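You operate a simulated robot arm through the tools that you are given. There is no shell and no other tool.

You are at the controls of a simulated robot arm. One attempt, no reset.

Task
Square the pile of boards and stand the grey weight on top.
Fine: the pile in the pale wooden box; push the teal and the white slide knob home and draw them out again before the weight goes on. Set down upright: what you pick out.

The check looks at the end state, three seconds after you hand in, the way a careful person would. Anything else that was tipped, shoved, dropped, spilled or broken makes it a failure.

Robot
A 6-joint arm with a fingered hand, fixed in place. Base frame: the origin is on the floor under the middle of its stand, x ahead of it, y to its left, z up; the work surface is at about z = 80. Readings come in cm, rad, newtons and seconds.
With the tool pointing down near the work surface it reaches from about 34 to 82 cm from the base axis. Its first joint turns from -2.897 to 2.897 rad. Payload 4 kg.
Tool frame: the origin (TCP) lies between the finger pads and is the grasp point; the fingertips stand 2.6 cm ahead of it; z points along the fingers, y is the line along which they close. The gripper opens to 13.2 cm; its body begins 7.3 cm behind the TCP. The gripper is a hand of 5 fingers: y runs from the thumb to the fingers, the wrist lies at [0, 0, -23.9] in the tool frame, and closing takes about 1.5 s.
Orientation is that of the tool frame in the base frame, as [roll, pitch, yaw] about the fixed x, y, z axes, in that order (R = Rz(yaw) Ry(pitch) Rx(roll)). With the fingers straight down and closing along the base's y, the tool's x points along the base's -x, its y along +y and its z along -z.

Tools
- The arm moves only by the tool nudge_tool. Its argument "increments" is text: rows parted by semicolons, each of 6 numbers parted by spaces: the turn, a rotation vector about the tool's x, y, z in degrees, then the shift along the tool's x, y, z in cm. In form: wx wy wz x y z; .... A call has 1 to 20 rows; each row shifts and turns the commanded pose from where the row before left it, along the tool's axes as they then stand. "hand" is the finger opening in cm, from 0 to 13.2, set as the call begins (left out, the last holds). A row lasts 0.2 s, in which the tool goes at most 5 cm and 0.15 rad; a call with a longer step from one row to the next is refused whole, and so is a gripper value outside its range. Where a pose cannot be reached the arm comes as near as it can. A force on the tool above 40 N (or 10 N above the force at the start of the call, whichever is more), or a blocked arm, ends the call early, and 0.2 s more pass. The fingers move at their own pace (about 4.5 cm/s each) and stop on an object; they squeeze with about 25 N. The grip force told is the motor's: it shows also when the fingers shut on nothing. Time passes only in rows, and 0.2 s behind the last, so rows that do not move let the fingers close. It gives the time, the measured TCP pose, the force on the tool (base axes), the opening and the grip force at its end, in the units of the frame above (readings bear some noise), with the torque about the TCP (base axes, N m) and any sound that the robot's microphone picked up.
- Cameras (640 x 400 px; columns grow to the right, rows downward): "scene" is fixed at [22.35, -49.51, 153.13]; the picture's right is [0.89, -0.45, 0.00], its down [-0.28, -0.55, -0.79] and it looks along [0.35, 0.70, -0.62] (base axes); focal length 314 px, centre (320, 200). "wrist" rides on the gripper at [8.4, 0.2, -9.7] in the tool frame; the picture's right is [-0.02, 1.00, 0.00], its down [-0.75, -0.02, -0.66] and it looks along [-0.66, -0.01, 0.75] (tool axes); focal length 270 px, centre (320, 200).
- get_image(camera): a new picture of that camera. No time passes.
- curl_fingers(finger1, finger2, finger3, finger4, thumb_bend): sets how far each is bent, from 0 (flat) to 1 (curled in); at 0.3 the hand is open as for a grip, at 0.7 the pads meet at the TCP. One left out holds its place. A second passes; each finger stops where it meets its share of the squeeze, and holds until it gets a number again. A gripper value or a shape takes the hand back. It gives what a move gives, with no picture; readings hold the bend of each and the force on the fingers (four entries, about 0 where the hand has none), thumb and palm.
- preshape(shape): the hand has 5 fingers and takes this shape, open, in about a second: jaw (thumb against the fingers, like two jaws); tri (thumb and two fingers); tip (a fingertip pinch); poke (one finger out to press); point (the index stretched); flat (the hand flat); cup (the hand cupped); fist (a fist). The gripper value then closes the fingers along that shape, each until it touches; the sizes above hold for jaw. It gives what a move gives, with no picture.
- measure_at(camera, pixels): for up to 12 pixels [column, row] of the newest picture of that camera ("zoom" is the newest enlarged one), the place [x, y, z] in the base frame of the surface seen there, good to about 0.2 cm, but the place of the scene camera against the robot may be out by one fixed shift of up to 1.2 cm in any direction. No time passes.
- enlarge(camera, box): a new picture of the part [left, top, right, bottom] of that camera's present view, enlarged. No time passes.
- sign_off(): hands the job in; it is judged then, once.

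Leave the gripper open and the arm clear of the work at the hand-in unless told otherwise.

The tools are called after "Request:" by a JSON object that holds its "method" and its "body". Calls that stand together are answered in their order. nudge_tool: Moves the arm, as the interface text tells. Its arguments: {"type":"object","properties":{"increments":{"type":"string"},"hand":{"type":"number"}},"required":["increments"]} The other tools are called the same way: preshape (shape) gives the hand a shape; curl_fingers (finger1, finger2, finger3, finger4, thumb_bend) moves the fingers one by one; get_image (camera) takes a picture; measure_at (camera, pixels) gives the place of the surface under pixels of a picture; enlarge (camera, box) takes an enlarged picture of a part of a camera's view; sign_off () hands the job in.

At the start:

```text
time: 0.0
tool_pos: [53.56, 10.76, 114.44]
orientation: [-3.141, -0.001, -3.141]
force: [-1.0, -0.1, -0.1]
torque: [0.05, -0.02, 0.04]
opening: 13.18
grasp_force: 0.0
shape: jaw
bend: [0.3, 0.3, 0.3, 0.3, 0.3]
finger forces: [0.0, 0.0, 0.0, 0.0, 0.0, 0.1]
```

scene: 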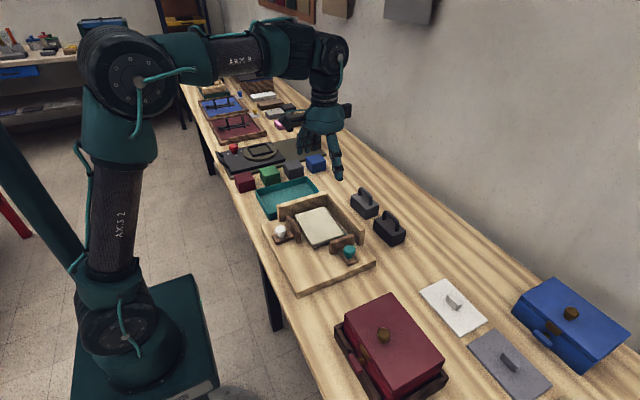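
wrist: 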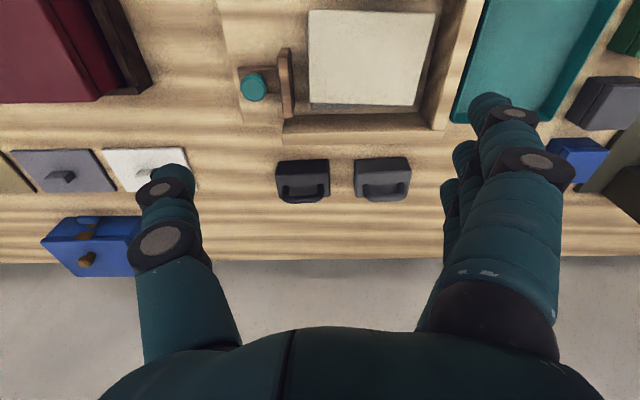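

I see the pale wooden box with a pile of boards, a white knob at about (281,232) and a teal knob at about (348,252). Two weights are next to it, at about (365,203) and (390,228). I'll enlarge these parts to see the details.

Request:
{"method": "enlarge", "body": {"camera": "scene", "box": [240, 160, 420, 300]}}

Request:
{"method": "enlarge", "body": {"camera": "wrist", "box": [200, 0, 480, 220]}}

```text
2.86 times, centred on (330, 230) of scene
```

zoom: 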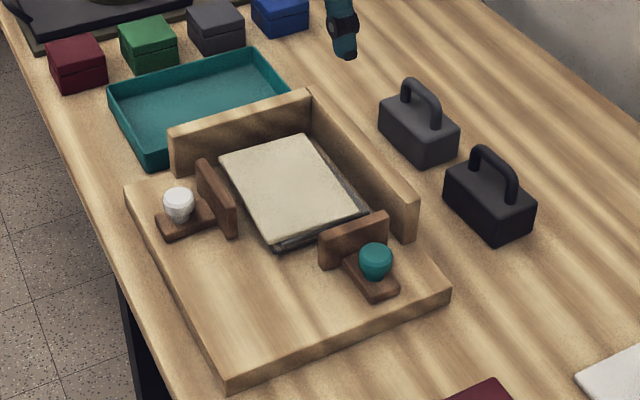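

```text
1.82 times, centred on (340, 110) of wrist
```

zoom: 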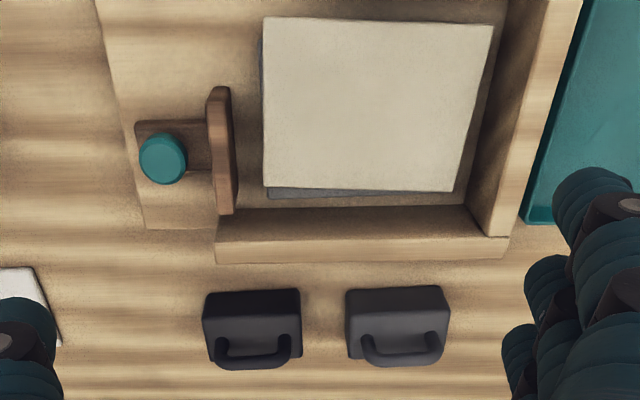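

The grey weight looks like the left one in the scene (+y side), and the other one is black. Next I'll measure the key points in the scene zoom and the wrist view.

Request:
{"method": "enlarge", "body": {"camera": "scene", "box": [255, 175, 415, 295]}}

Request:
{"method": "get_image", "body": {"camera": "wrist"}}

```text
3.33 times, centred on (335, 235) of scene
```

zoom: 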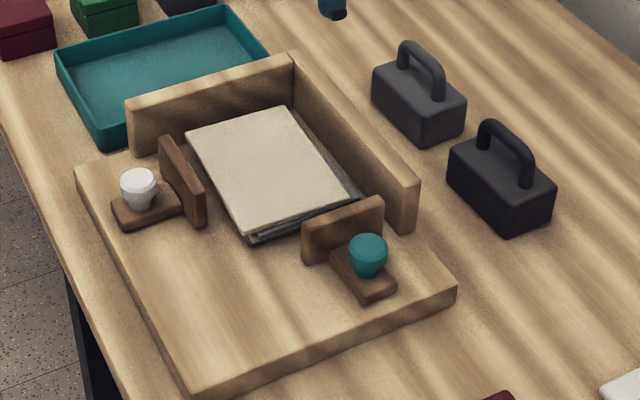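

```text
taken
```

wrist: 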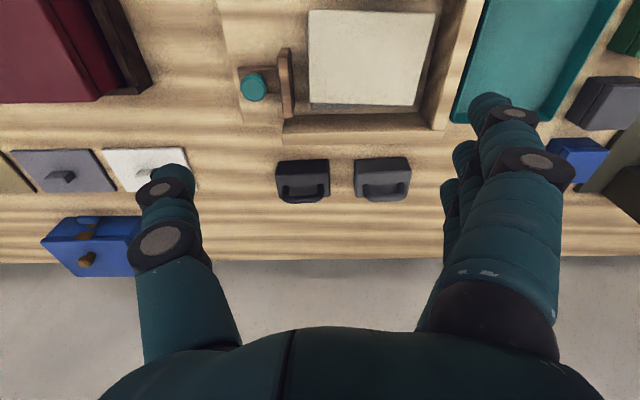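

Measuring knobs, paddles, boards, walls and weights in the scene zoom, with matching points in the wrist view to find the camera shift.

Request:
{"method": "measure_at", "body": {"camera": "zoom", "pixels": [[138, 174], [130, 212], [165, 140], [203, 200], [367, 240], [378, 290], [306, 236], [380, 202], [188, 134], [284, 108], [346, 186], [246, 232]]}}

Request:
{"method": "measure_at", "body": {"camera": "wrist", "pixels": [[252, 86], [290, 50], [290, 114], [309, 12], [435, 13], [414, 104], [309, 100], [284, 122], [430, 118], [382, 165], [382, 188], [303, 165]]}}

Request:
{"method": "measure_at", "body": {"camera": "zoom", "pixels": [[128, 104], [290, 56], [418, 184], [416, 228], [402, 46], [438, 92], [376, 66], [464, 100], [420, 145], [488, 124], [526, 178], [240, 300]]}}

```text
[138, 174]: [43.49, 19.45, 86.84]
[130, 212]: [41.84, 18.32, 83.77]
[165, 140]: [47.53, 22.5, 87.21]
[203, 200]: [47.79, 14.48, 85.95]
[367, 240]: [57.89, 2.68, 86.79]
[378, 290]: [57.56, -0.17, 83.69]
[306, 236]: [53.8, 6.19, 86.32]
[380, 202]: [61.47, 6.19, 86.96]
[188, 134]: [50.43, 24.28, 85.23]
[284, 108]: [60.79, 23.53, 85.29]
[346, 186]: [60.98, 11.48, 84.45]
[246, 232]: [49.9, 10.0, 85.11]
```

```text
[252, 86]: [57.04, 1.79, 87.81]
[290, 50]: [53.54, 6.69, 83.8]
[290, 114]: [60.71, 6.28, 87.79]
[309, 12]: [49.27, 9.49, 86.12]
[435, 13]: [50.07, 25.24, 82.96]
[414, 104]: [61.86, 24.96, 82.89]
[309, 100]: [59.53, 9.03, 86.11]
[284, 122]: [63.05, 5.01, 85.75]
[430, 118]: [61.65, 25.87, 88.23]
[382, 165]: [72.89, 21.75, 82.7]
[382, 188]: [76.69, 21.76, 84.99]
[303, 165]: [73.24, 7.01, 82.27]
```

```text
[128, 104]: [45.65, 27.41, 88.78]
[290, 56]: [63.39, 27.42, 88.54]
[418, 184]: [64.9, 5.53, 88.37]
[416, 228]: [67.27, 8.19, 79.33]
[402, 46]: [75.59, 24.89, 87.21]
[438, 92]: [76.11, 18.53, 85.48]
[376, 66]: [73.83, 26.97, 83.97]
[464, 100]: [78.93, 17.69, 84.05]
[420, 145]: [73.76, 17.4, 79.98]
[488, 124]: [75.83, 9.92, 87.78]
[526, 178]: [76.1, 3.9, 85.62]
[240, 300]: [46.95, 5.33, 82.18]
```

The wrist view against the scene view gives a scene-camera shift of about [-0.8, -0.8, +0.9]. Before choosing a grip on the knobs I want to see how the fingertip-pinch shape looks. The hand is high up and free here, so I'll set "tip".

Request:
{"method": "preshape", "body": {"shape": "tip"}}

Request:
{"method": "get_image", "body": {"camera": "wrist"}}

Request:
{"method": "enlarge", "body": {"camera": "scene", "box": [260, 80, 400, 190]}}

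```text
time: 0.9
tool_pos: [53.63, 10.83, 114.46]
orientation: [-3.141, 0.001, 3.14]
force: [0.0, -0.1, 0.5]
torque: [-0.04, 0.02, 0.02]
opening: 13.18
grasp_force: 0.1
shape: tip
bend: [0.0, 0.3, 0.3, 0.0, 0.3]
finger forces: [0.0, 0.0, 0.0, 0.0, 0.0, 0.0]
```

```text
taken
```

wrist: 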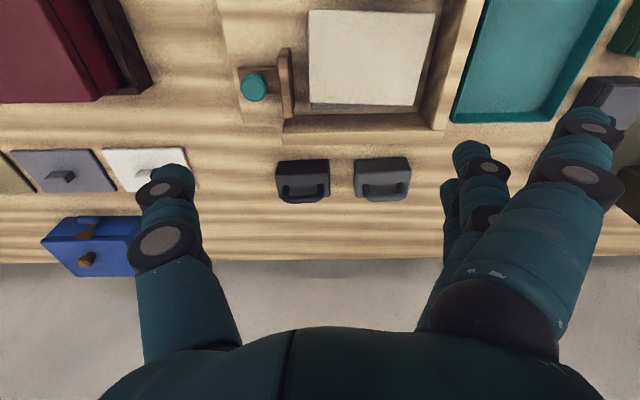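

```text
3.64 times, centred on (330, 135) of scene
```

zoom: 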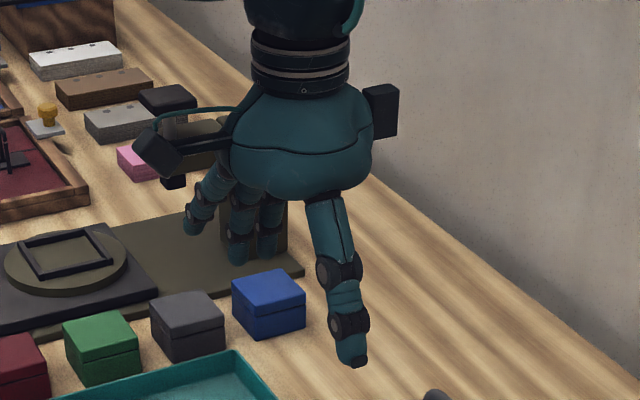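

In "tip" fingers 1 and 4 stick out straight, which is not what I want near the pile. I'll check the "tri" shape next.

Request:
{"method": "preshape", "body": {"shape": "tri"}}

Request:
{"method": "get_image", "body": {"camera": "wrist"}}

Request:
{"method": "enlarge", "body": {"camera": "scene", "box": [260, 80, 400, 190]}}

```text
time: 1.8
tool_pos: [53.67, 10.71, 114.3]
orientation: [-3.141, 0.0, 3.141]
force: [-0.1, -0.5, 0.3]
torque: [0.02, 0.03, -0.03]
opening: 13.18
grasp_force: 0.1
shape: tri
bend: [0.0, 0.3, 0.3, 0.0, 0.3]
finger forces: [0.0, 0.0, 0.0, 0.0, 0.0, 0.1]
```

```text
taken
```

wrist: 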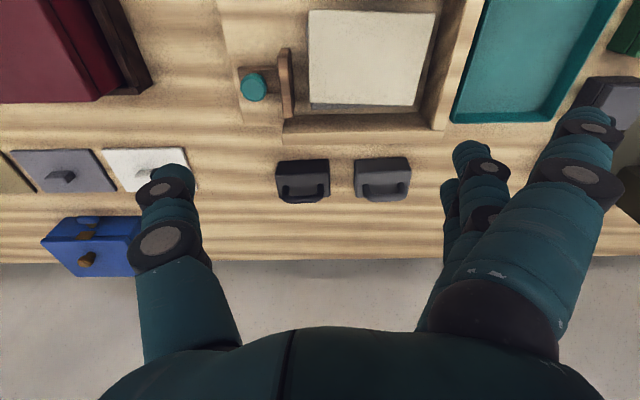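

```text
3.64 times, centred on (330, 135) of scene
```

zoom: 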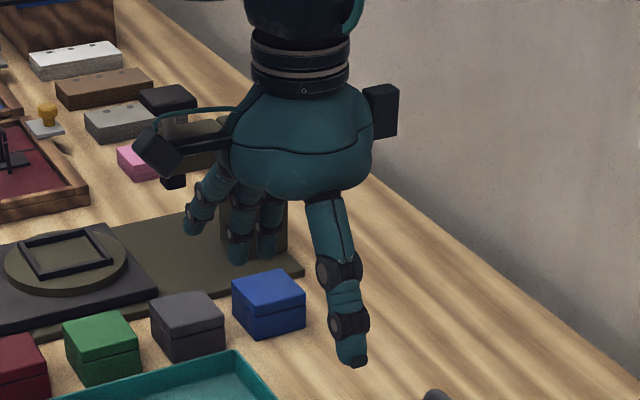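

"tri" gives the same pose. I'll curl fingers 1 and 4 fully in and leave 2, 3 and the thumb open for a compact pinch.

Request:
{"method": "curl_fingers", "body": {"finger1": 1.0, "finger2": 0.3, "finger3": 0.3, "finger4": 1.0, "thumb_bend": 0.3}}

Request:
{"method": "get_image", "body": {"camera": "wrist"}}

Request:
{"method": "enlarge", "body": {"camera": "scene", "box": [260, 80, 400, 190]}}

```text
time: 2.8
tool_pos: [53.57, 10.71, 114.5]
orientation: [-3.141, 0.0, -3.141]
force: [-0.7, -0.6, -0.6]
torque: [0.0, 0.01, 0.01]
opening: 6.49
grasp_force: 0.0
shape: fingers
bend: [1.0, 0.3, 0.3, 1.0, 0.3]
finger forces: [0.1, 0.0, 0.0, 0.1, 0.0, 0.0]
```

```text
taken
```

wrist: 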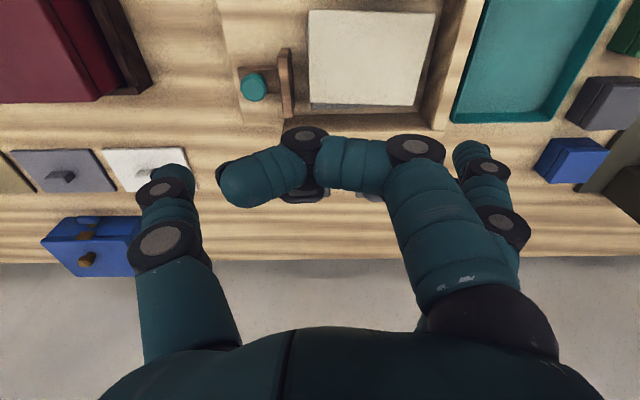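

```text
3.64 times, centred on (330, 135) of scene
```

zoom: 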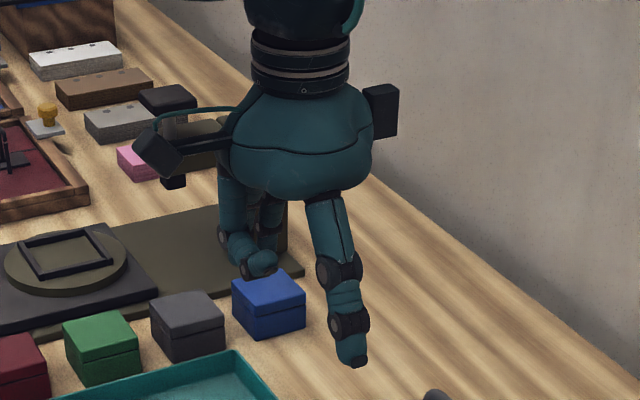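

Fingers 1 and 4 now lie across the middle of the hand. I'll measure how low they reach compared with the pinching tips.

Request:
{"method": "measure_at", "body": {"camera": "wrist", "pixels": [[305, 133], [240, 180], [415, 145], [350, 160], [162, 172], [160, 190], [470, 148], [488, 168], [500, 225], [165, 240], [320, 320], [445, 190]]}}

```text
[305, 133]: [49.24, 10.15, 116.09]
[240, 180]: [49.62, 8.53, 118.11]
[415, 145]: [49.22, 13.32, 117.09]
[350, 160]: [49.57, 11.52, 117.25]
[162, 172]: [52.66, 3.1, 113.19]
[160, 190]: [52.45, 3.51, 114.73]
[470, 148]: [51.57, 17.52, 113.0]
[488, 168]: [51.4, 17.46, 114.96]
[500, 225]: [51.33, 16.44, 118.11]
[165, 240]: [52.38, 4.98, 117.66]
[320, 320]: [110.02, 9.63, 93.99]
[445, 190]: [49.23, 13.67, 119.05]
```

The curled fingers' undersides sit about 0.5 cm above TCP level. If I grip the knobs with just the fingertips (TCP about 0.5 cm above the knob top), they clear the paddles. I'll move over the white knob at z=100 to look at it closely.

Request:
{"method": "nudge_tool", "body": {"increments": "0 0 0 1.8 1.3 2.4; 0 0 0 1.8 1.3 2.4; 0 0 0 1.8 1.3 2.4; 0 0 0 1.8 1.3 2.4; 0 0 0 1.8 1.3 2.4; 0 0 0 1.8 1.3 2.4; 0 0 0 0 0 0"}}

Request:
{"method": "get_image", "body": {"camera": "wrist"}}

```text
time: 4.4
tool_pos: [42.88, 18.54, 99.97]
orientation: [-3.141, -0.001, 3.141]
force: [-0.4, 0.8, -0.5]
torque: [0.0, 0.01, -0.05]
opening: 6.48
grasp_force: 0.1
shape: fingers
bend: [1.0, 0.3, 0.3, 1.0, 0.3]
finger forces: [0.0, 0.0, 0.0, 0.0, 0.1, 0.1]
```

```text
taken
```

wrist: 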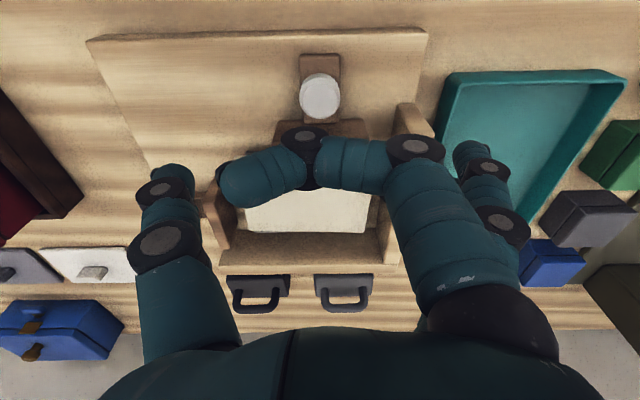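

The white knob is at (320,95), with its base behind it and the paddle at about (350,128). I'll measure them.

Request:
{"method": "measure_at", "body": {"camera": "wrist", "pixels": [[320, 95], [301, 95], [339, 95], [320, 78], [320, 112], [320, 60], [303, 57], [338, 57], [300, 123], [360, 125], [250, 60], [410, 112]]}}

Request:
{"method": "enlarge", "body": {"camera": "wrist", "box": [220, 20, 460, 170]}}

```text
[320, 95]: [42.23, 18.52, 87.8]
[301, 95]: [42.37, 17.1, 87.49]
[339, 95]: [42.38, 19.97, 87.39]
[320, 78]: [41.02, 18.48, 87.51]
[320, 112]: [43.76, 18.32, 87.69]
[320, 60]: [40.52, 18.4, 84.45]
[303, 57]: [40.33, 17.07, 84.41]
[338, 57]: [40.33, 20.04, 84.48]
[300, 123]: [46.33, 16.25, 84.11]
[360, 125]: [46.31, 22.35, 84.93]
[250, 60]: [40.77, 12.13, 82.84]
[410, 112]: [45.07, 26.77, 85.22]
```

```text
2.67 times, centred on (340, 95) of wrist
```

zoom: 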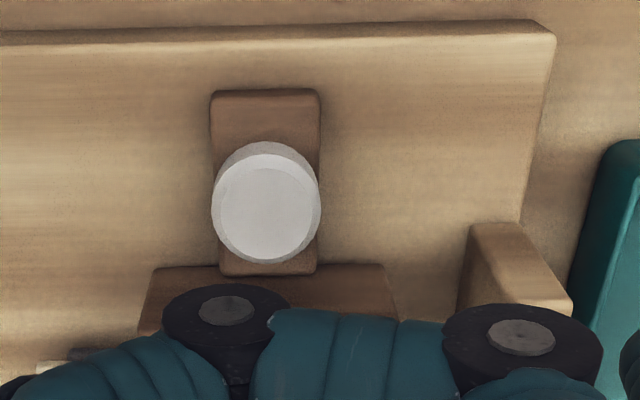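

White knob: centre about (42.4, 18.5), top z=87.8, 2.9 cm wide; base plate top z=84.45; paddle near face x≈46.3. First, still in the air, I'll bend the pinch fingers to 0.55 to see how wide they stand and how low the tips go.

Request:
{"method": "curl_fingers", "body": {"finger2": 0.5, "finger3": 0.5, "thumb_bend": 0.5}}

Request:
{"method": "get_image", "body": {"camera": "wrist"}}

Request:
{"method": "enlarge", "body": {"camera": "scene", "box": [200, 120, 360, 260]}}

```text
time: 5.4
tool_pos: [42.91, 18.39, 99.95]
orientation: [3.142, 0.0, 3.141]
force: [-0.4, -0.3, -0.2]
torque: [0.02, -0.03, -0.01]
opening: 5.28
grasp_force: 0.2
shape: fingers
bend: [1.0, 0.5, 0.5, 1.0, 0.5]
finger forces: [0.0, 0.0, 0.0, 0.0, 0.0, 0.0]
```

```text
taken
```

wrist: 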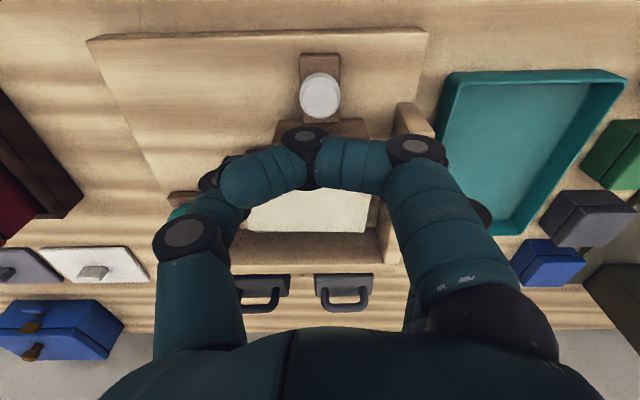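

```text
2.86 times, centred on (280, 190) of scene
```

zoom: 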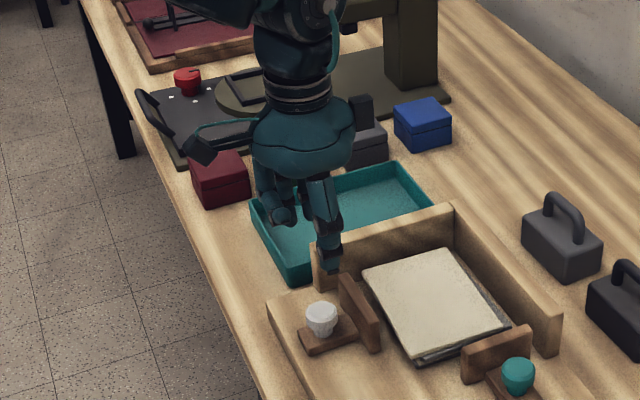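

Finger 1 blocks the camera and is on the side away from the paddle, so it can stay open. Only finger 4 needs curling. I'll open finger 1 to 0.2.

Request:
{"method": "curl_fingers", "body": {"finger1": 0.2}}

Request:
{"method": "get_image", "body": {"camera": "wrist"}}

```text
time: 6.4
tool_pos: [42.92, 18.47, 100.03]
orientation: [3.142, 0.0, 3.141]
force: [-0.1, 0.5, 0.2]
torque: [0.02, -0.01, 0.02]
opening: 11.73
grasp_force: 0.1
shape: fingers
bend: [0.2, 0.5, 0.5, 1.0, 0.5]
finger forces: [0.0, 0.0, 0.0, 0.0, 0.1, 0.1]
```

```text
taken
```

wrist: 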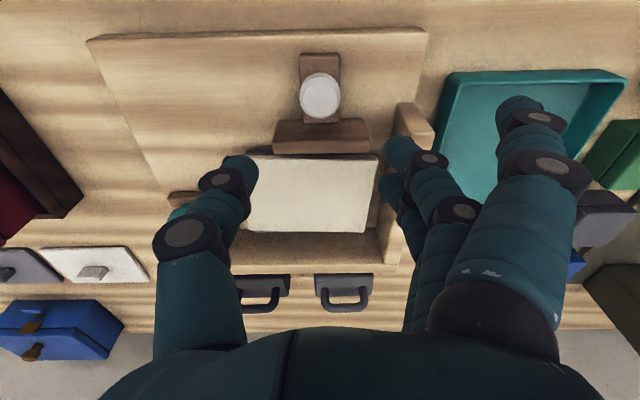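

The pinch gap is now in view: thumb tip at (245,165), fingertips at (395,150). Finger 1 must not come near the teal tray, so I'll measure its tip, the tray edge, the paddle top and the wall.

Request:
{"method": "measure_at", "body": {"camera": "wrist", "pixels": [[520, 100], [452, 76], [540, 74], [440, 138], [320, 128], [285, 130], [360, 130], [240, 160], [395, 145], [408, 106], [425, 130], [320, 160]]}}

```text
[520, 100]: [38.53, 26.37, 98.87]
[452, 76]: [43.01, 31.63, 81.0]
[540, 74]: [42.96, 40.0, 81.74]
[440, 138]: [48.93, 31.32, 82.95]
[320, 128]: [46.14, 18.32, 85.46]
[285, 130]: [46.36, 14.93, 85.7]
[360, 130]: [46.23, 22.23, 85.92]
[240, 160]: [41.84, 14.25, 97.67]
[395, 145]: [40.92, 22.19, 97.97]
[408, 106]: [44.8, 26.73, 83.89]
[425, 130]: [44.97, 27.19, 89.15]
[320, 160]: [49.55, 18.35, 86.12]
```

Finger 1's tip will pass at about (38.5, 26.5), well clear of the tray (x≥43, y≥31) and the wall end (x≥44.8). Now I'll lower the open pinch over the white knob to TCP (42.4, 18.5, 88.0).

Request:
{"method": "nudge_tool", "body": {"increments": "0 0 0 0.1 0 3; 0 0 0 0.1 0 3; 0 0 0 0.1 0 3; 0 0 0 0.1 0 2; 0 0 0 0.1 0 1; 0 0 0 0 0 0"}}

Request:
{"method": "get_image", "body": {"camera": "wrist"}}

Request:
{"method": "enlarge", "body": {"camera": "scene", "box": [220, 150, 380, 270]}}

```text
time: 7.8
tool_pos: [42.31, 18.43, 88.3]
orientation: [-3.142, 0.0, 3.141]
force: [0.2, 0.3, -0.8]
torque: [0.01, -0.01, 0.0]
opening: 11.76
grasp_force: 0.0
shape: fingers
bend: [0.2, 0.5, 0.5, 1.0, 0.5]
finger forces: [0.1, 0.0, 0.0, 0.0, 0.0, 0.0]
```

```text
taken
```

wrist: 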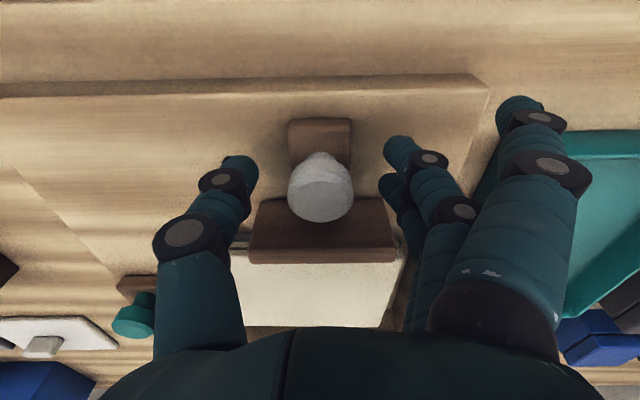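

```text
3.33 times, centred on (300, 210) of scene
```

zoom: 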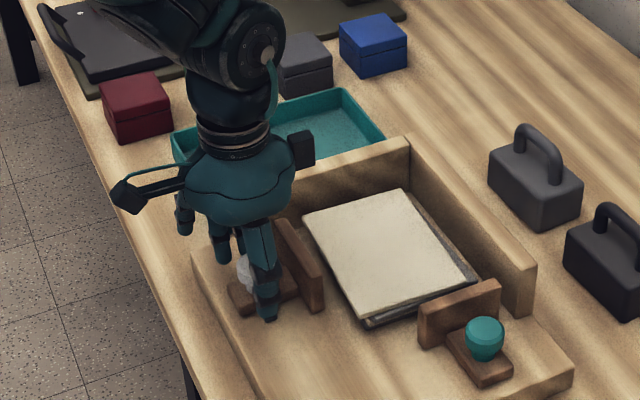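

The knob sits between thumb and fingers. I'll lower 0.4 cm more and close the pinch most of the way.

Request:
{"method": "nudge_tool", "body": {"increments": "0 0 0 0 0 0.4; 0 0 0 0 0 0"}}

Request:
{"method": "curl_fingers", "body": {"finger2": 0.58, "finger3": 0.58, "thumb_bend": 0.58}}

Request:
{"method": "get_image", "body": {"camera": "wrist"}}

```text
time: 8.4
tool_pos: [42.33, 18.53, 87.81]
orientation: [3.141, 0.001, 3.14]
force: [0.3, 0.2, -0.1]
torque: [0.01, 0.01, -0.02]
opening: 11.75
grasp_force: 0.1
shape: fingers
bend: [0.2, 0.5, 0.5, 1.0, 0.5]
finger forces: [0.1, 0.1, 0.1, 0.0, 0.0, 0.1]
```

```text
time: 9.4
tool_pos: [42.21, 18.51, 87.73]
orientation: [-3.141, 0.001, 3.14]
force: [-0.1, -0.6, 0.4]
torque: [-0.03, -0.03, 0.02]
opening: 10.58
grasp_force: 0.1
shape: fingers
bend: [0.2, 0.57, 0.57, 1.0, 0.57]
finger forces: [0.0, 0.1, 0.0, 0.0, 0.1, 0.0]
```

```text
taken
```

wrist: 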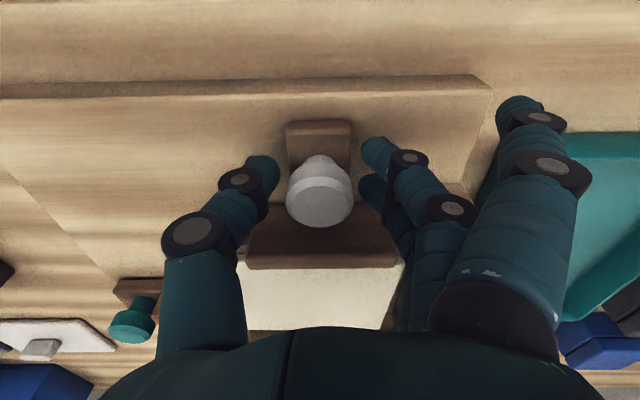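

It is well centred, so I'll close fully on the knob.

Request:
{"method": "curl_fingers", "body": {"finger2": 0.7, "finger3": 0.7, "thumb_bend": 0.7}}

Request:
{"method": "get_image", "body": {"camera": "wrist"}}

```text
time: 10.4
tool_pos: [42.27, 18.51, 87.85]
orientation: [3.142, 0.0, -3.14]
force: [-0.1, -3.9, -11.2]
torque: [-0.03, 0.02, 0.04]
opening: 9.82
grasp_force: 10.2
shape: fingers
bend: [0.2, 0.66, 0.63, 1.0, 0.65]
finger forces: [0.0, 3.0, 5.7, 0.1, 11.8, 0.0]
```

```text
taken
```

wrist: 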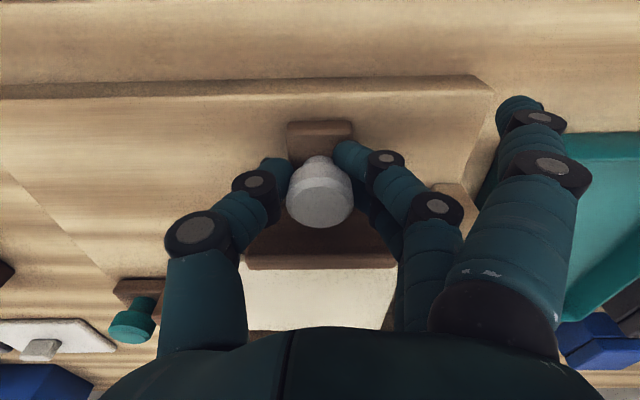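

I have it: thumb 11.8 N, fingers 8.7 N. Now I'll push the white knob toward +x (tool -x) in small steps, starting with 2 cm.

Request:
{"method": "nudge_tool", "body": {"increments": "0 0 0 -0.3 0 0; 0 0 0 -0.4 0 0; 0 0 0 -0.4 0 0; 0 0 0 -0.4 0 0; 0 0 0 -0.5 0 0; 0 0 0 0 0 0"}}

Request:
{"method": "get_image", "body": {"camera": "wrist"}}

Request:
{"method": "enlarge", "body": {"camera": "scene", "box": [255, 175, 415, 295]}}

```text
time: 11.8
tool_pos: [44.41, 18.56, 87.68]
orientation: [-3.141, -0.001, -3.141]
force: [-1.2, 0.0, -5.1]
torque: [0.0, 0.03, 0.03]
opening: 9.79
grasp_force: 9.7
shape: fingers
bend: [0.2, 0.66, 0.63, 1.0, 0.66]
finger forces: [0.0, 3.0, 6.0, 0.0, 10.1, 0.0]
```

```text
taken
```

wrist: 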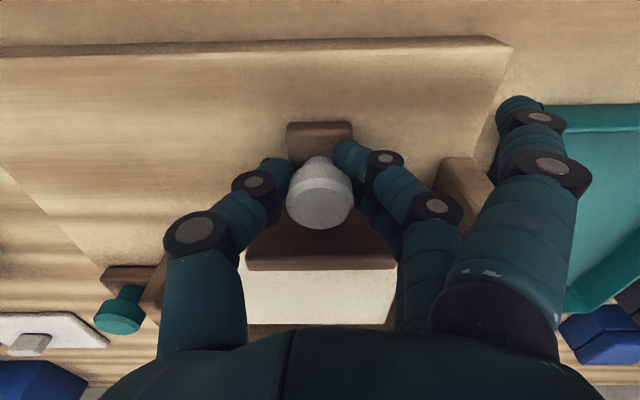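

```text
3.33 times, centred on (335, 235) of scene
```

zoom: 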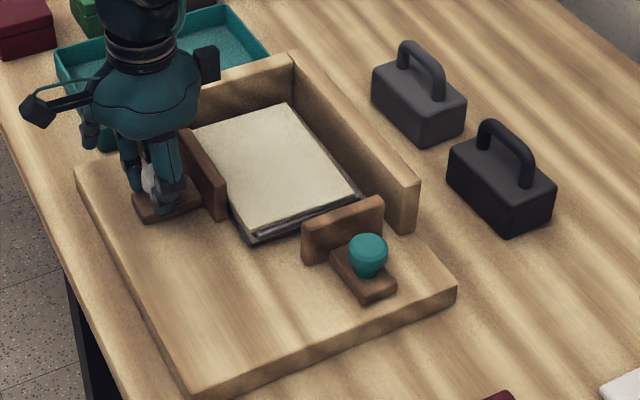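

The slider moved freely (1.2 N) and the paddle is now at the boards. I'll go on pushing in smaller steps and watch the force.

Request:
{"method": "nudge_tool", "body": {"increments": "0 0 0 -0.3 0 0; 0 0 0 -0.3 0 0; 0 0 0 -0.3 0 0; 0 0 0 0 0 0"}}

Request:
{"method": "enlarge", "body": {"camera": "scene", "box": [255, 175, 415, 295]}}

```text
time: 12.8
tool_pos: [45.08, 18.56, 87.64]
orientation: [-3.14, -0.002, -3.14]
force: [-3.2, -1.4, 0.1]
torque: [-0.02, 0.07, 0.03]
opening: 9.72
grasp_force: 9.0
shape: fingers
bend: [0.2, 0.66, 0.63, 1.0, 0.66]
finger forces: [0.0, 3.2, 5.2, 0.0, 9.5, 0.0]
```

```text
3.33 times, centred on (335, 235) of scene
```

zoom: 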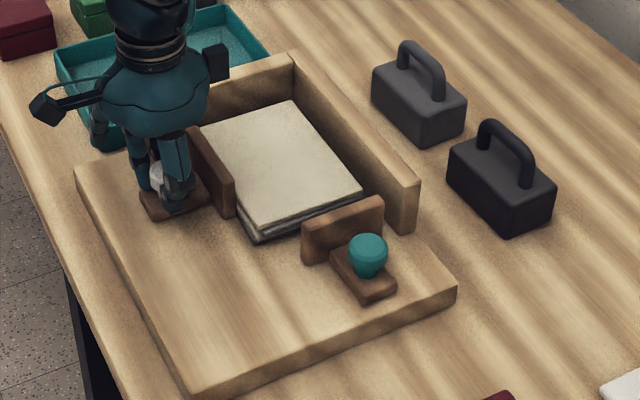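

The boards are moving with it, at a force of 3 N. I'll keep pushing.

Request:
{"method": "nudge_tool", "body": {"increments": "0 0 0 -0.3 0 0; 0 0 0 -0.3 0 0; 0 0 0 -0.2 0 0; 0 0 0 0 0 0"}}

Request:
{"method": "enlarge", "body": {"camera": "scene", "box": [255, 175, 415, 295]}}

Request:
{"method": "get_image", "body": {"camera": "wrist"}}

```text
time: 13.8
tool_pos: [45.89, 18.48, 87.65]
orientation: [-3.141, 0.0, -3.141]
force: [-3.0, -0.3, -1.7]
torque: [-0.01, 0.09, 0.02]
opening: 9.7
grasp_force: 9.2
shape: fingers
bend: [0.2, 0.66, 0.63, 1.0, 0.66]
finger forces: [0.0, 3.7, 5.9, 0.0, 9.4, 0.0]
```

```text
3.33 times, centred on (335, 235) of scene
```

zoom: 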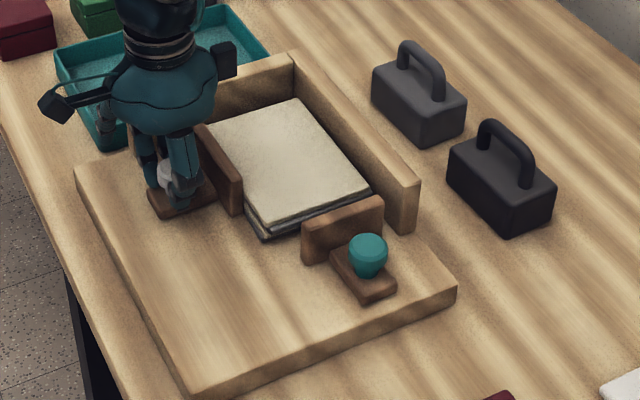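

```text
taken
```

wrist: 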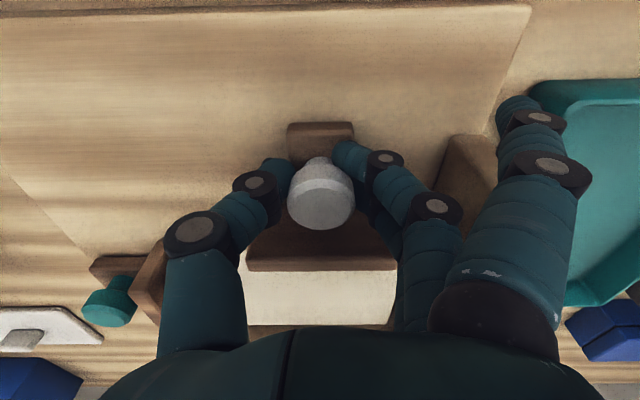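

I'll measure the remaining gap between the boards and the +x wall, and where finger 1 is relative to the wall end.

Request:
{"method": "measure_at", "body": {"camera": "zoom", "pixels": [[294, 101], [368, 186], [306, 97], [340, 128], [380, 170], [400, 195], [250, 224], [262, 232], [265, 240], [330, 145]]}}

Request:
{"method": "measure_at", "body": {"camera": "wrist", "pixels": [[510, 110], [520, 100], [465, 150], [440, 190], [320, 280], [270, 250]]}}

```text
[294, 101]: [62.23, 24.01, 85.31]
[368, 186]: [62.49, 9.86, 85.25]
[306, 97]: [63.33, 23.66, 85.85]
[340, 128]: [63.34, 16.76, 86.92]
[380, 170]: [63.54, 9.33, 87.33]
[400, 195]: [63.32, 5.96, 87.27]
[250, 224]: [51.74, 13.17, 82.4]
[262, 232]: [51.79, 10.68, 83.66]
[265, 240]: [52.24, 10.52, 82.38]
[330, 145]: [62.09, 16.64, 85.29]
```

```text
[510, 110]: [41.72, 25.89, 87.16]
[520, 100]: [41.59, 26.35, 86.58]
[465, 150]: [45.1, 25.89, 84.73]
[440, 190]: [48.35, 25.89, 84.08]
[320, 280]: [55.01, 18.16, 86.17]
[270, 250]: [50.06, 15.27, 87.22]
```

About 0.95 cm is left to the wall. Finger 1's leading edge would come within about 0.5 cm of the side wall end, so I'll bring it inward first (bend 0.45) and then push on.

Request:
{"method": "curl_fingers", "body": {"finger1": 0.45}}

Request:
{"method": "nudge_tool", "body": {"increments": "0 0 0 -0.3 0 0; 0 0 0 -0.3 0 0; 0 0 0 -0.2 0 0; 0 0 0 0 0 0"}}

Request:
{"method": "enlarge", "body": {"camera": "scene", "box": [255, 175, 415, 295]}}

```text
time: 14.8
tool_pos: [45.97, 18.42, 87.55]
orientation: [3.141, 0.0, -3.141]
force: [-1.7, 0.8, -3.6]
torque: [-0.04, 0.09, 0.07]
opening: 6.44
grasp_force: 9.2
shape: fingers
bend: [0.45, 0.66, 0.63, 1.0, 0.66]
finger forces: [0.0, 3.5, 6.0, 0.0, 9.3, 0.0]
```

```text
time: 15.8
tool_pos: [46.61, 18.48, 87.49]
orientation: [-3.141, -0.003, 3.141]
force: [-24.8, -3.5, -3.6]
torque: [-0.01, 0.42, -0.07]
opening: 6.51
grasp_force: 15.1
shape: fingers
bend: [0.45, 0.66, 0.64, 1.0, 0.66]
finger forces: [0.1, 11.1, 4.6, 0.0, 14.1, 0.0]
```

```text
3.33 times, centred on (335, 235) of scene
```

zoom: 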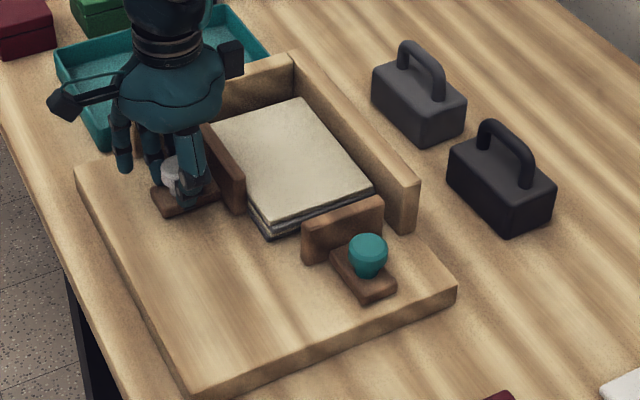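

The force jumped to 25 N at x=46.6, so it has met something. I'll check the board edge against the wall.

Request:
{"method": "enlarge", "body": {"camera": "scene", "box": [300, 190, 370, 245]}}

Request:
{"method": "measure_at", "body": {"camera": "zoom", "pixels": [[240, 150], [300, 200], [300, 190], [380, 210], [420, 240], [330, 180]]}}

```text
7.27 times, centred on (335, 218) of scene
```

zoom: 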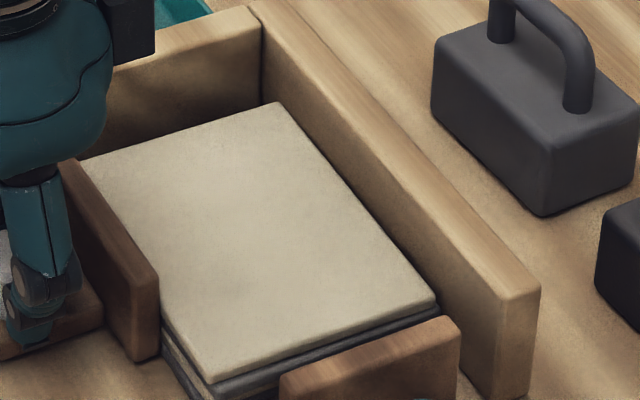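

```text
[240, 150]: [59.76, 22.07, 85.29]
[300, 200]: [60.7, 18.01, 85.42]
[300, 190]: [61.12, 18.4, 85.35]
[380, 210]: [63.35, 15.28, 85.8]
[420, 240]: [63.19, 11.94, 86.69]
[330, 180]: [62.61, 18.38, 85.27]
```

Request:
{"method": "measure_at", "body": {"camera": "zoom", "pixels": [[276, 106], [280, 103], [300, 128], [310, 134], [434, 300], [438, 306], [442, 292], [450, 300], [370, 210], [376, 213], [90, 160], [214, 380]]}}

```text
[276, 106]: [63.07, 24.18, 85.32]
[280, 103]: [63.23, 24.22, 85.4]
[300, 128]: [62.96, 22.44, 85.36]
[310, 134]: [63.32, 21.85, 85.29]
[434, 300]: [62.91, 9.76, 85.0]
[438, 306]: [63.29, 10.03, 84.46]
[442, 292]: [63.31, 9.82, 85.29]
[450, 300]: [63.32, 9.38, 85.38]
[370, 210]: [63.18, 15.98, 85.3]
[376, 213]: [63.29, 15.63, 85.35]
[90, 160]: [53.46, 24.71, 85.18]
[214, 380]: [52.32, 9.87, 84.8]
```

The far board edge (x≈63.15) now sits against the wall's inner face (63.3), so the white slide is home. I'll open the pinch and rise straight up, leaving it in for the teal push.

Request:
{"method": "curl_fingers", "body": {"finger1": 0.45, "finger2": 0.5, "finger3": 0.5, "thumb_bend": 0.5}}

Request:
{"method": "get_image", "body": {"camera": "wrist"}}

```text
time: 16.8
tool_pos: [46.86, 18.46, 87.64]
orientation: [-3.141, 0.0, -3.141]
force: [-0.4, -0.3, -0.2]
torque: [-0.03, 0.0, 0.01]
opening: 8.24
grasp_force: 0.1
shape: fingers
bend: [0.45, 0.5, 0.5, 1.0, 0.5]
finger forces: [0.0, 0.0, 0.1, 0.1, 0.0, 0.0]
```

```text
taken
```

wrist: 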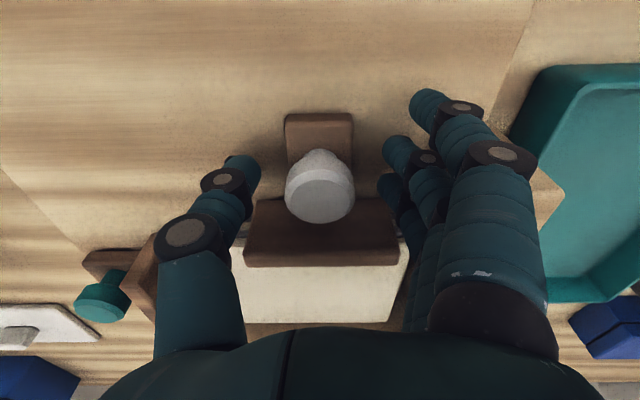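

Released. Rising to z≈100, travelling over the teal knob (57.0, 1.8), then turning the hand 90° so that it closes along base x with the camera on the -y side.

Request:
{"method": "nudge_tool", "body": {"increments": "0 0 0 0 0 -2; 0 0 0 0 0 -3.5; 0 0 0 0 0 -3.5; 0 0 0 0 0 -3.5; 0 0 0 -2.5 -4.2 0; 0 0 0 -2.5 -4.2 0; 0 0 0 -2.5 -4.2 0; 0 0 0 -2.6 -4.1 0; 0 0 0 0 0 0"}}

Request:
{"method": "nudge_tool", "body": {"increments": "0 0 -8.18 0 0 0; 0 0 -8.18 0 0 0; 0 0 -8.18 0 0 0; 0 0 -8.18 0 0 0; 0 0 -8.18 0 0 0; 0 0 -8.18 0 0 0; 0 0 -8.18 0 0 0; 0 0 -8.18 0 0 0; 0 0 -8.18 0 0 0; 0 0 -8.18 0 0 0; 0 0 -8.2 0 0 0; 0 0 0 0 0 0"}}

Request:
{"method": "get_image", "body": {"camera": "wrist"}}

Request:
{"method": "get_image", "body": {"camera": "scene"}}

```text
time: 18.8
tool_pos: [56.71, 1.73, 100.35]
orientation: [3.141, 0.0, 3.141]
force: [-0.1, 0.1, -0.7]
torque: [-0.01, -0.03, 0.0]
opening: 8.25
grasp_force: 0.1
shape: fingers
bend: [0.45, 0.5, 0.5, 1.0, 0.5]
finger forces: [0.0, 0.1, 0.1, 0.0, 0.0, 0.0]
```

```text
time: 21.4
tool_pos: [57.01, 4.48, 100.6]
orientation: [3.138, 0.024, -1.593]
force: [-0.5, -0.3, -0.4]
torque: [-0.01, 0.0, 0.03]
opening: 8.26
grasp_force: 0.0
shape: fingers
bend: [0.45, 0.5, 0.5, 1.0, 0.5]
finger forces: [0.0, 0.0, 0.1, 0.0, 0.1, 0.1]
out of reach, approached as far as the arm can: row 11
```

```text
taken
```

wrist: 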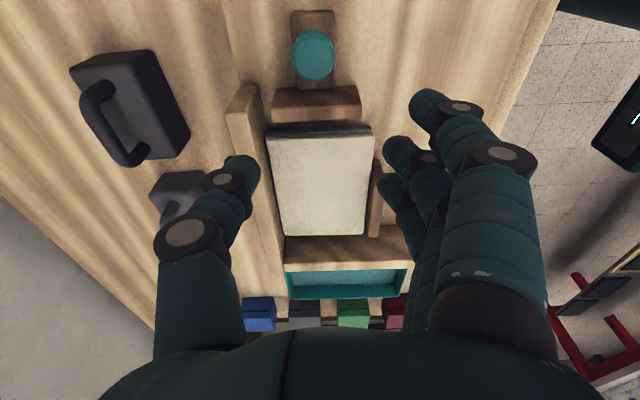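

```text
taken
```

scene: 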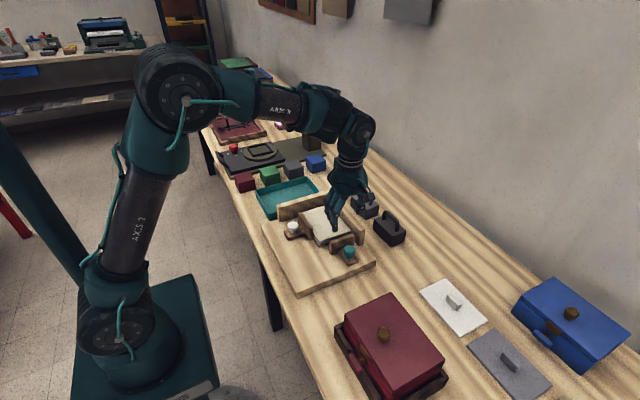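

The last bit of the turn is at the wrist's limit and the arm sagged off its spot. The knob is round, so I'll turn back by 8° and read the pose again.

Request:
{"method": "nudge_tool", "body": {"increments": "0 0 8 0 0 0; 0 0 0 0 0 0; 0 0 0 0 0 0"}}

Request:
{"method": "get_image", "body": {"camera": "wrist"}}

```text
time: 22.2
tool_pos: [57.06, 4.51, 100.66]
orientation: [3.141, 0.002, -1.71]
force: [0.1, 0.4, 0.3]
torque: [-0.05, 0.01, -0.03]
opening: 8.26
grasp_force: 0.0
shape: fingers
bend: [0.45, 0.5, 0.5, 1.0, 0.5]
finger forces: [0.0, 0.0, 0.0, 0.0, 0.1, 0.0]
```

```text
taken
```

wrist: 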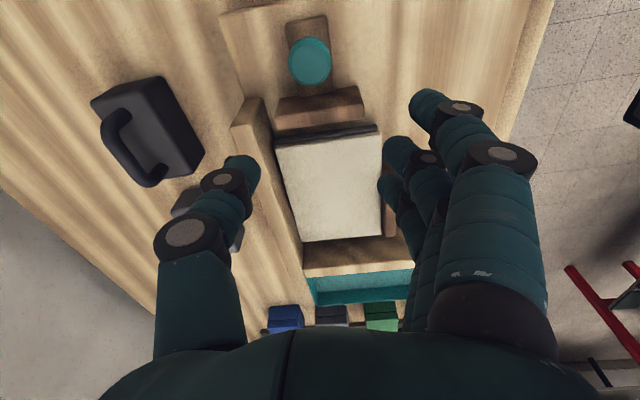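

Stable now at yaw -98°, TCP (57.06, 4.51, 100.7). I'll measure the teal knob at (310,60), its base, paddle and wall end.

Request:
{"method": "measure_at", "body": {"camera": "wrist", "pixels": [[310, 60], [290, 60], [331, 60], [310, 42], [312, 78], [305, 25], [278, 100], [362, 92], [320, 105], [260, 100], [240, 120], [330, 190]]}}

Request:
{"method": "enlarge", "body": {"camera": "wrist", "box": [200, 0, 440, 150]}}

```text
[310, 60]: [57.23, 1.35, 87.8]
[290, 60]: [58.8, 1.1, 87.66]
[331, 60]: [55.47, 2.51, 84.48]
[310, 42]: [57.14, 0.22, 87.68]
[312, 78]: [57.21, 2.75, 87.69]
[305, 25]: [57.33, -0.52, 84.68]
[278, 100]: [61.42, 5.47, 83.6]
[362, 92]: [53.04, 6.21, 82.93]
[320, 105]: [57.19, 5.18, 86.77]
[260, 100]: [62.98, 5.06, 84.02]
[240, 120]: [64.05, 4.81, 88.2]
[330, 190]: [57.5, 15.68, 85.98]
```

```text
2.67 times, centred on (320, 75) of wrist
```

zoom: 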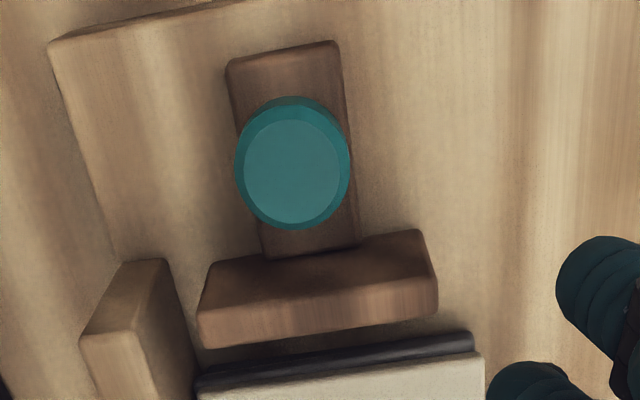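

Teal knob: centre (57.2, 1.45), top 87.8, paddle face y≈5.2, end of the +x wall at y≈4.8 with top z≈89. The thumb will be on the wall side, so I'll check the thumb's shape relative to the TCP.

Request:
{"method": "measure_at", "body": {"camera": "wrist", "pixels": [[240, 162], [225, 170], [225, 180], [212, 185], [190, 220], [190, 235], [165, 235], [170, 300], [395, 145], [440, 210], [430, 100], [500, 155]]}}

```text
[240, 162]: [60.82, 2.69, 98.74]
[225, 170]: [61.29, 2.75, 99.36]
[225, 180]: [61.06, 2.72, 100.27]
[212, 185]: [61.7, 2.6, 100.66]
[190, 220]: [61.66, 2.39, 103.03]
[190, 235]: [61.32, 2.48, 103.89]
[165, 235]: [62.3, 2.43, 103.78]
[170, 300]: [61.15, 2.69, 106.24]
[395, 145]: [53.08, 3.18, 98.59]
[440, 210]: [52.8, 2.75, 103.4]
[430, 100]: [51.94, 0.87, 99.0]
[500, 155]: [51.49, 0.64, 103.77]
```

The thumb's outermost point will be about 4.9 cm off and 3 cm up, so it clears the wall. For extra room I'll turn to -105° and move over the knob at (57.2, 1.45), still at z≈100.

Request:
{"method": "nudge_tool", "body": {"increments": "0 0 7 0 0 0; 0 0 0 1.46 -0.47 0; 0 0 0 1.46 -0.46 0; 0 0 0 0 0 0; 0 0 0 0 0 0"}}

Request:
{"method": "get_image", "body": {"camera": "wrist"}}

```text
time: 23.4
tool_pos: [57.36, 1.56, 100.58]
orientation: [-3.141, -0.001, -1.834]
force: [0.4, 0.2, 0.8]
torque: [0.03, 0.02, 0.0]
opening: 8.26
grasp_force: 0.2
shape: fingers
bend: [0.45, 0.5, 0.5, 1.0, 0.5]
finger forces: [0.1, 0.0, 0.0, 0.1, 0.0, 0.1]
```

```text
taken
```

wrist: 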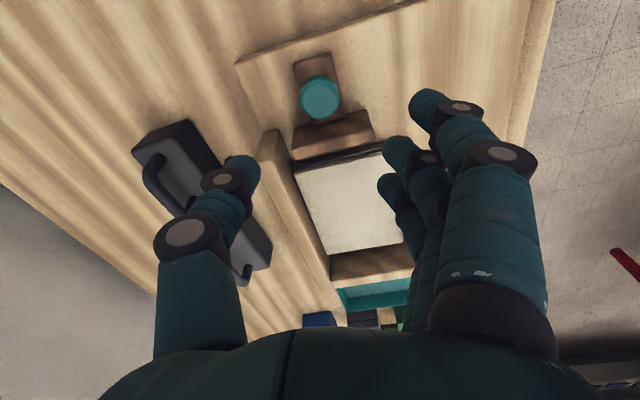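

The knob is centred at (320,98), the same as with the white one. Lowering to z≈88.2.

Request:
{"method": "nudge_tool", "body": {"increments": "0 0 0 0 0 3; 0 0 0 0 0 3; 0 0 0 0 0 3; 0 0 0 0.1 0.1 2.2; 0 0 0 0 0 1.2; 0 0 0 0 0 0"}}

Request:
{"method": "get_image", "body": {"camera": "wrist"}}

Request:
{"method": "enlarge", "body": {"camera": "scene", "box": [275, 170, 435, 290]}}

```text
time: 24.8
tool_pos: [57.34, 1.57, 88.11]
orientation: [3.141, -0.001, -1.831]
force: [-0.1, 0.5, -0.1]
torque: [0.04, 0.0, -0.01]
opening: 8.3
grasp_force: 0.1
shape: fingers
bend: [0.45, 0.5, 0.5, 1.0, 0.5]
finger forces: [0.0, 0.0, 0.0, 0.0, 0.0, 0.1]
```

```text
taken
```

wrist: 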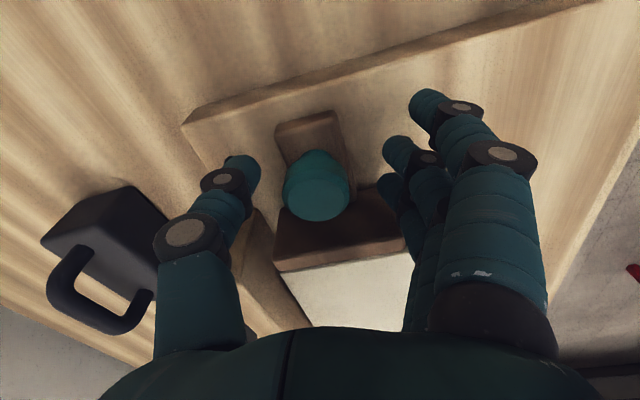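

```text
3.33 times, centred on (355, 230) of scene
```

zoom: 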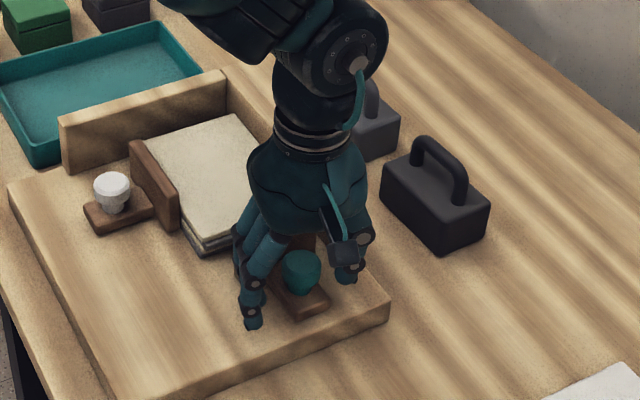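

Good placement with no contact. Closing the pinch on the teal knob.

Request:
{"method": "curl_fingers", "body": {"finger2": 0.59, "finger3": 0.59, "thumb_bend": 0.59}}

Request:
{"method": "curl_fingers", "body": {"finger2": 0.7, "finger3": 0.7, "thumb_bend": 0.7}}

Request:
{"method": "get_image", "body": {"camera": "wrist"}}

```text
time: 25.8
tool_pos: [57.23, 1.52, 88.12]
orientation: [3.141, 0.001, -1.832]
force: [0.8, 0.3, -0.3]
torque: [0.02, 0.0, -0.01]
opening: 6.99
grasp_force: 0.1
shape: fingers
bend: [0.45, 0.59, 0.59, 1.0, 0.59]
finger forces: [0.0, 0.0, 0.0, 0.0, 0.3, 0.0]
```

```text
time: 26.8
tool_pos: [57.27, 1.57, 88.16]
orientation: [-3.141, 0.0, -1.833]
force: [5.0, 0.5, -6.7]
torque: [0.03, -0.08, 0.01]
opening: 6.78
grasp_force: 10.2
shape: fingers
bend: [0.45, 0.65, 0.63, 1.0, 0.64]
finger forces: [0.0, 2.8, 5.4, 0.0, 12.5, 0.1]
```

```text
taken
```

wrist: 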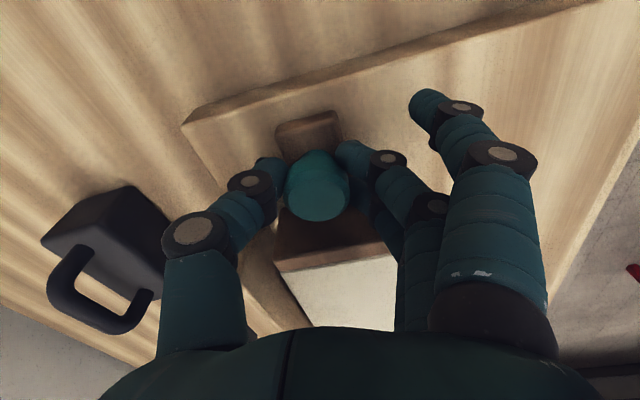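

I have the teal knob, with the thumb at 12.5 N. Pushing along +y (tool -0.966, +0.259 per cm), 2 cm first.

Request:
{"method": "nudge_tool", "body": {"increments": "0 0 0 -0.29 0.078 0; 0 0 0 -0.386 0.104 0; 0 0 0 -0.386 0.104 0; 0 0 0 -0.386 0.104 0; 0 0 0 -0.386 0.104 0; 0 0 0 0 0 0"}}

Request:
{"method": "get_image", "body": {"camera": "wrist"}}

Request:
{"method": "enlarge", "body": {"camera": "scene", "box": [275, 170, 435, 290]}}

```text
time: 28.2
tool_pos: [57.2, 3.44, 88.15]
orientation: [3.141, 0.0, -1.832]
force: [6.4, -0.8, -9.0]
torque: [-0.02, -0.03, -0.01]
opening: 6.83
grasp_force: 10.4
shape: fingers
bend: [0.45, 0.66, 0.63, 1.0, 0.64]
finger forces: [0.1, 2.8, 5.0, 0.1, 13.1, 0.0]
```

```text
taken
```

wrist: 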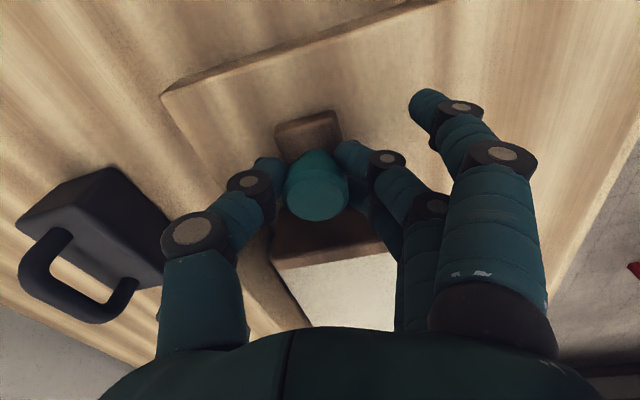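

```text
3.33 times, centred on (355, 230) of scene
```

zoom: 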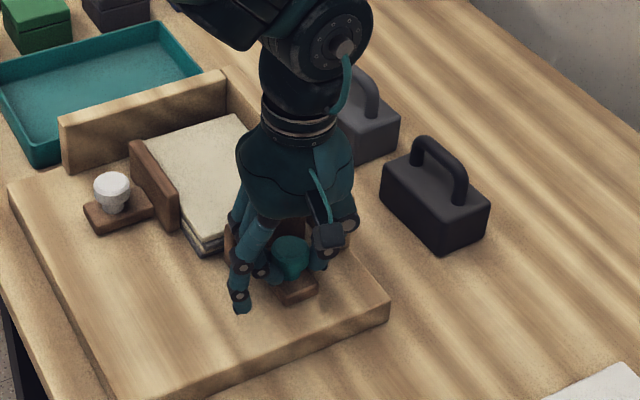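

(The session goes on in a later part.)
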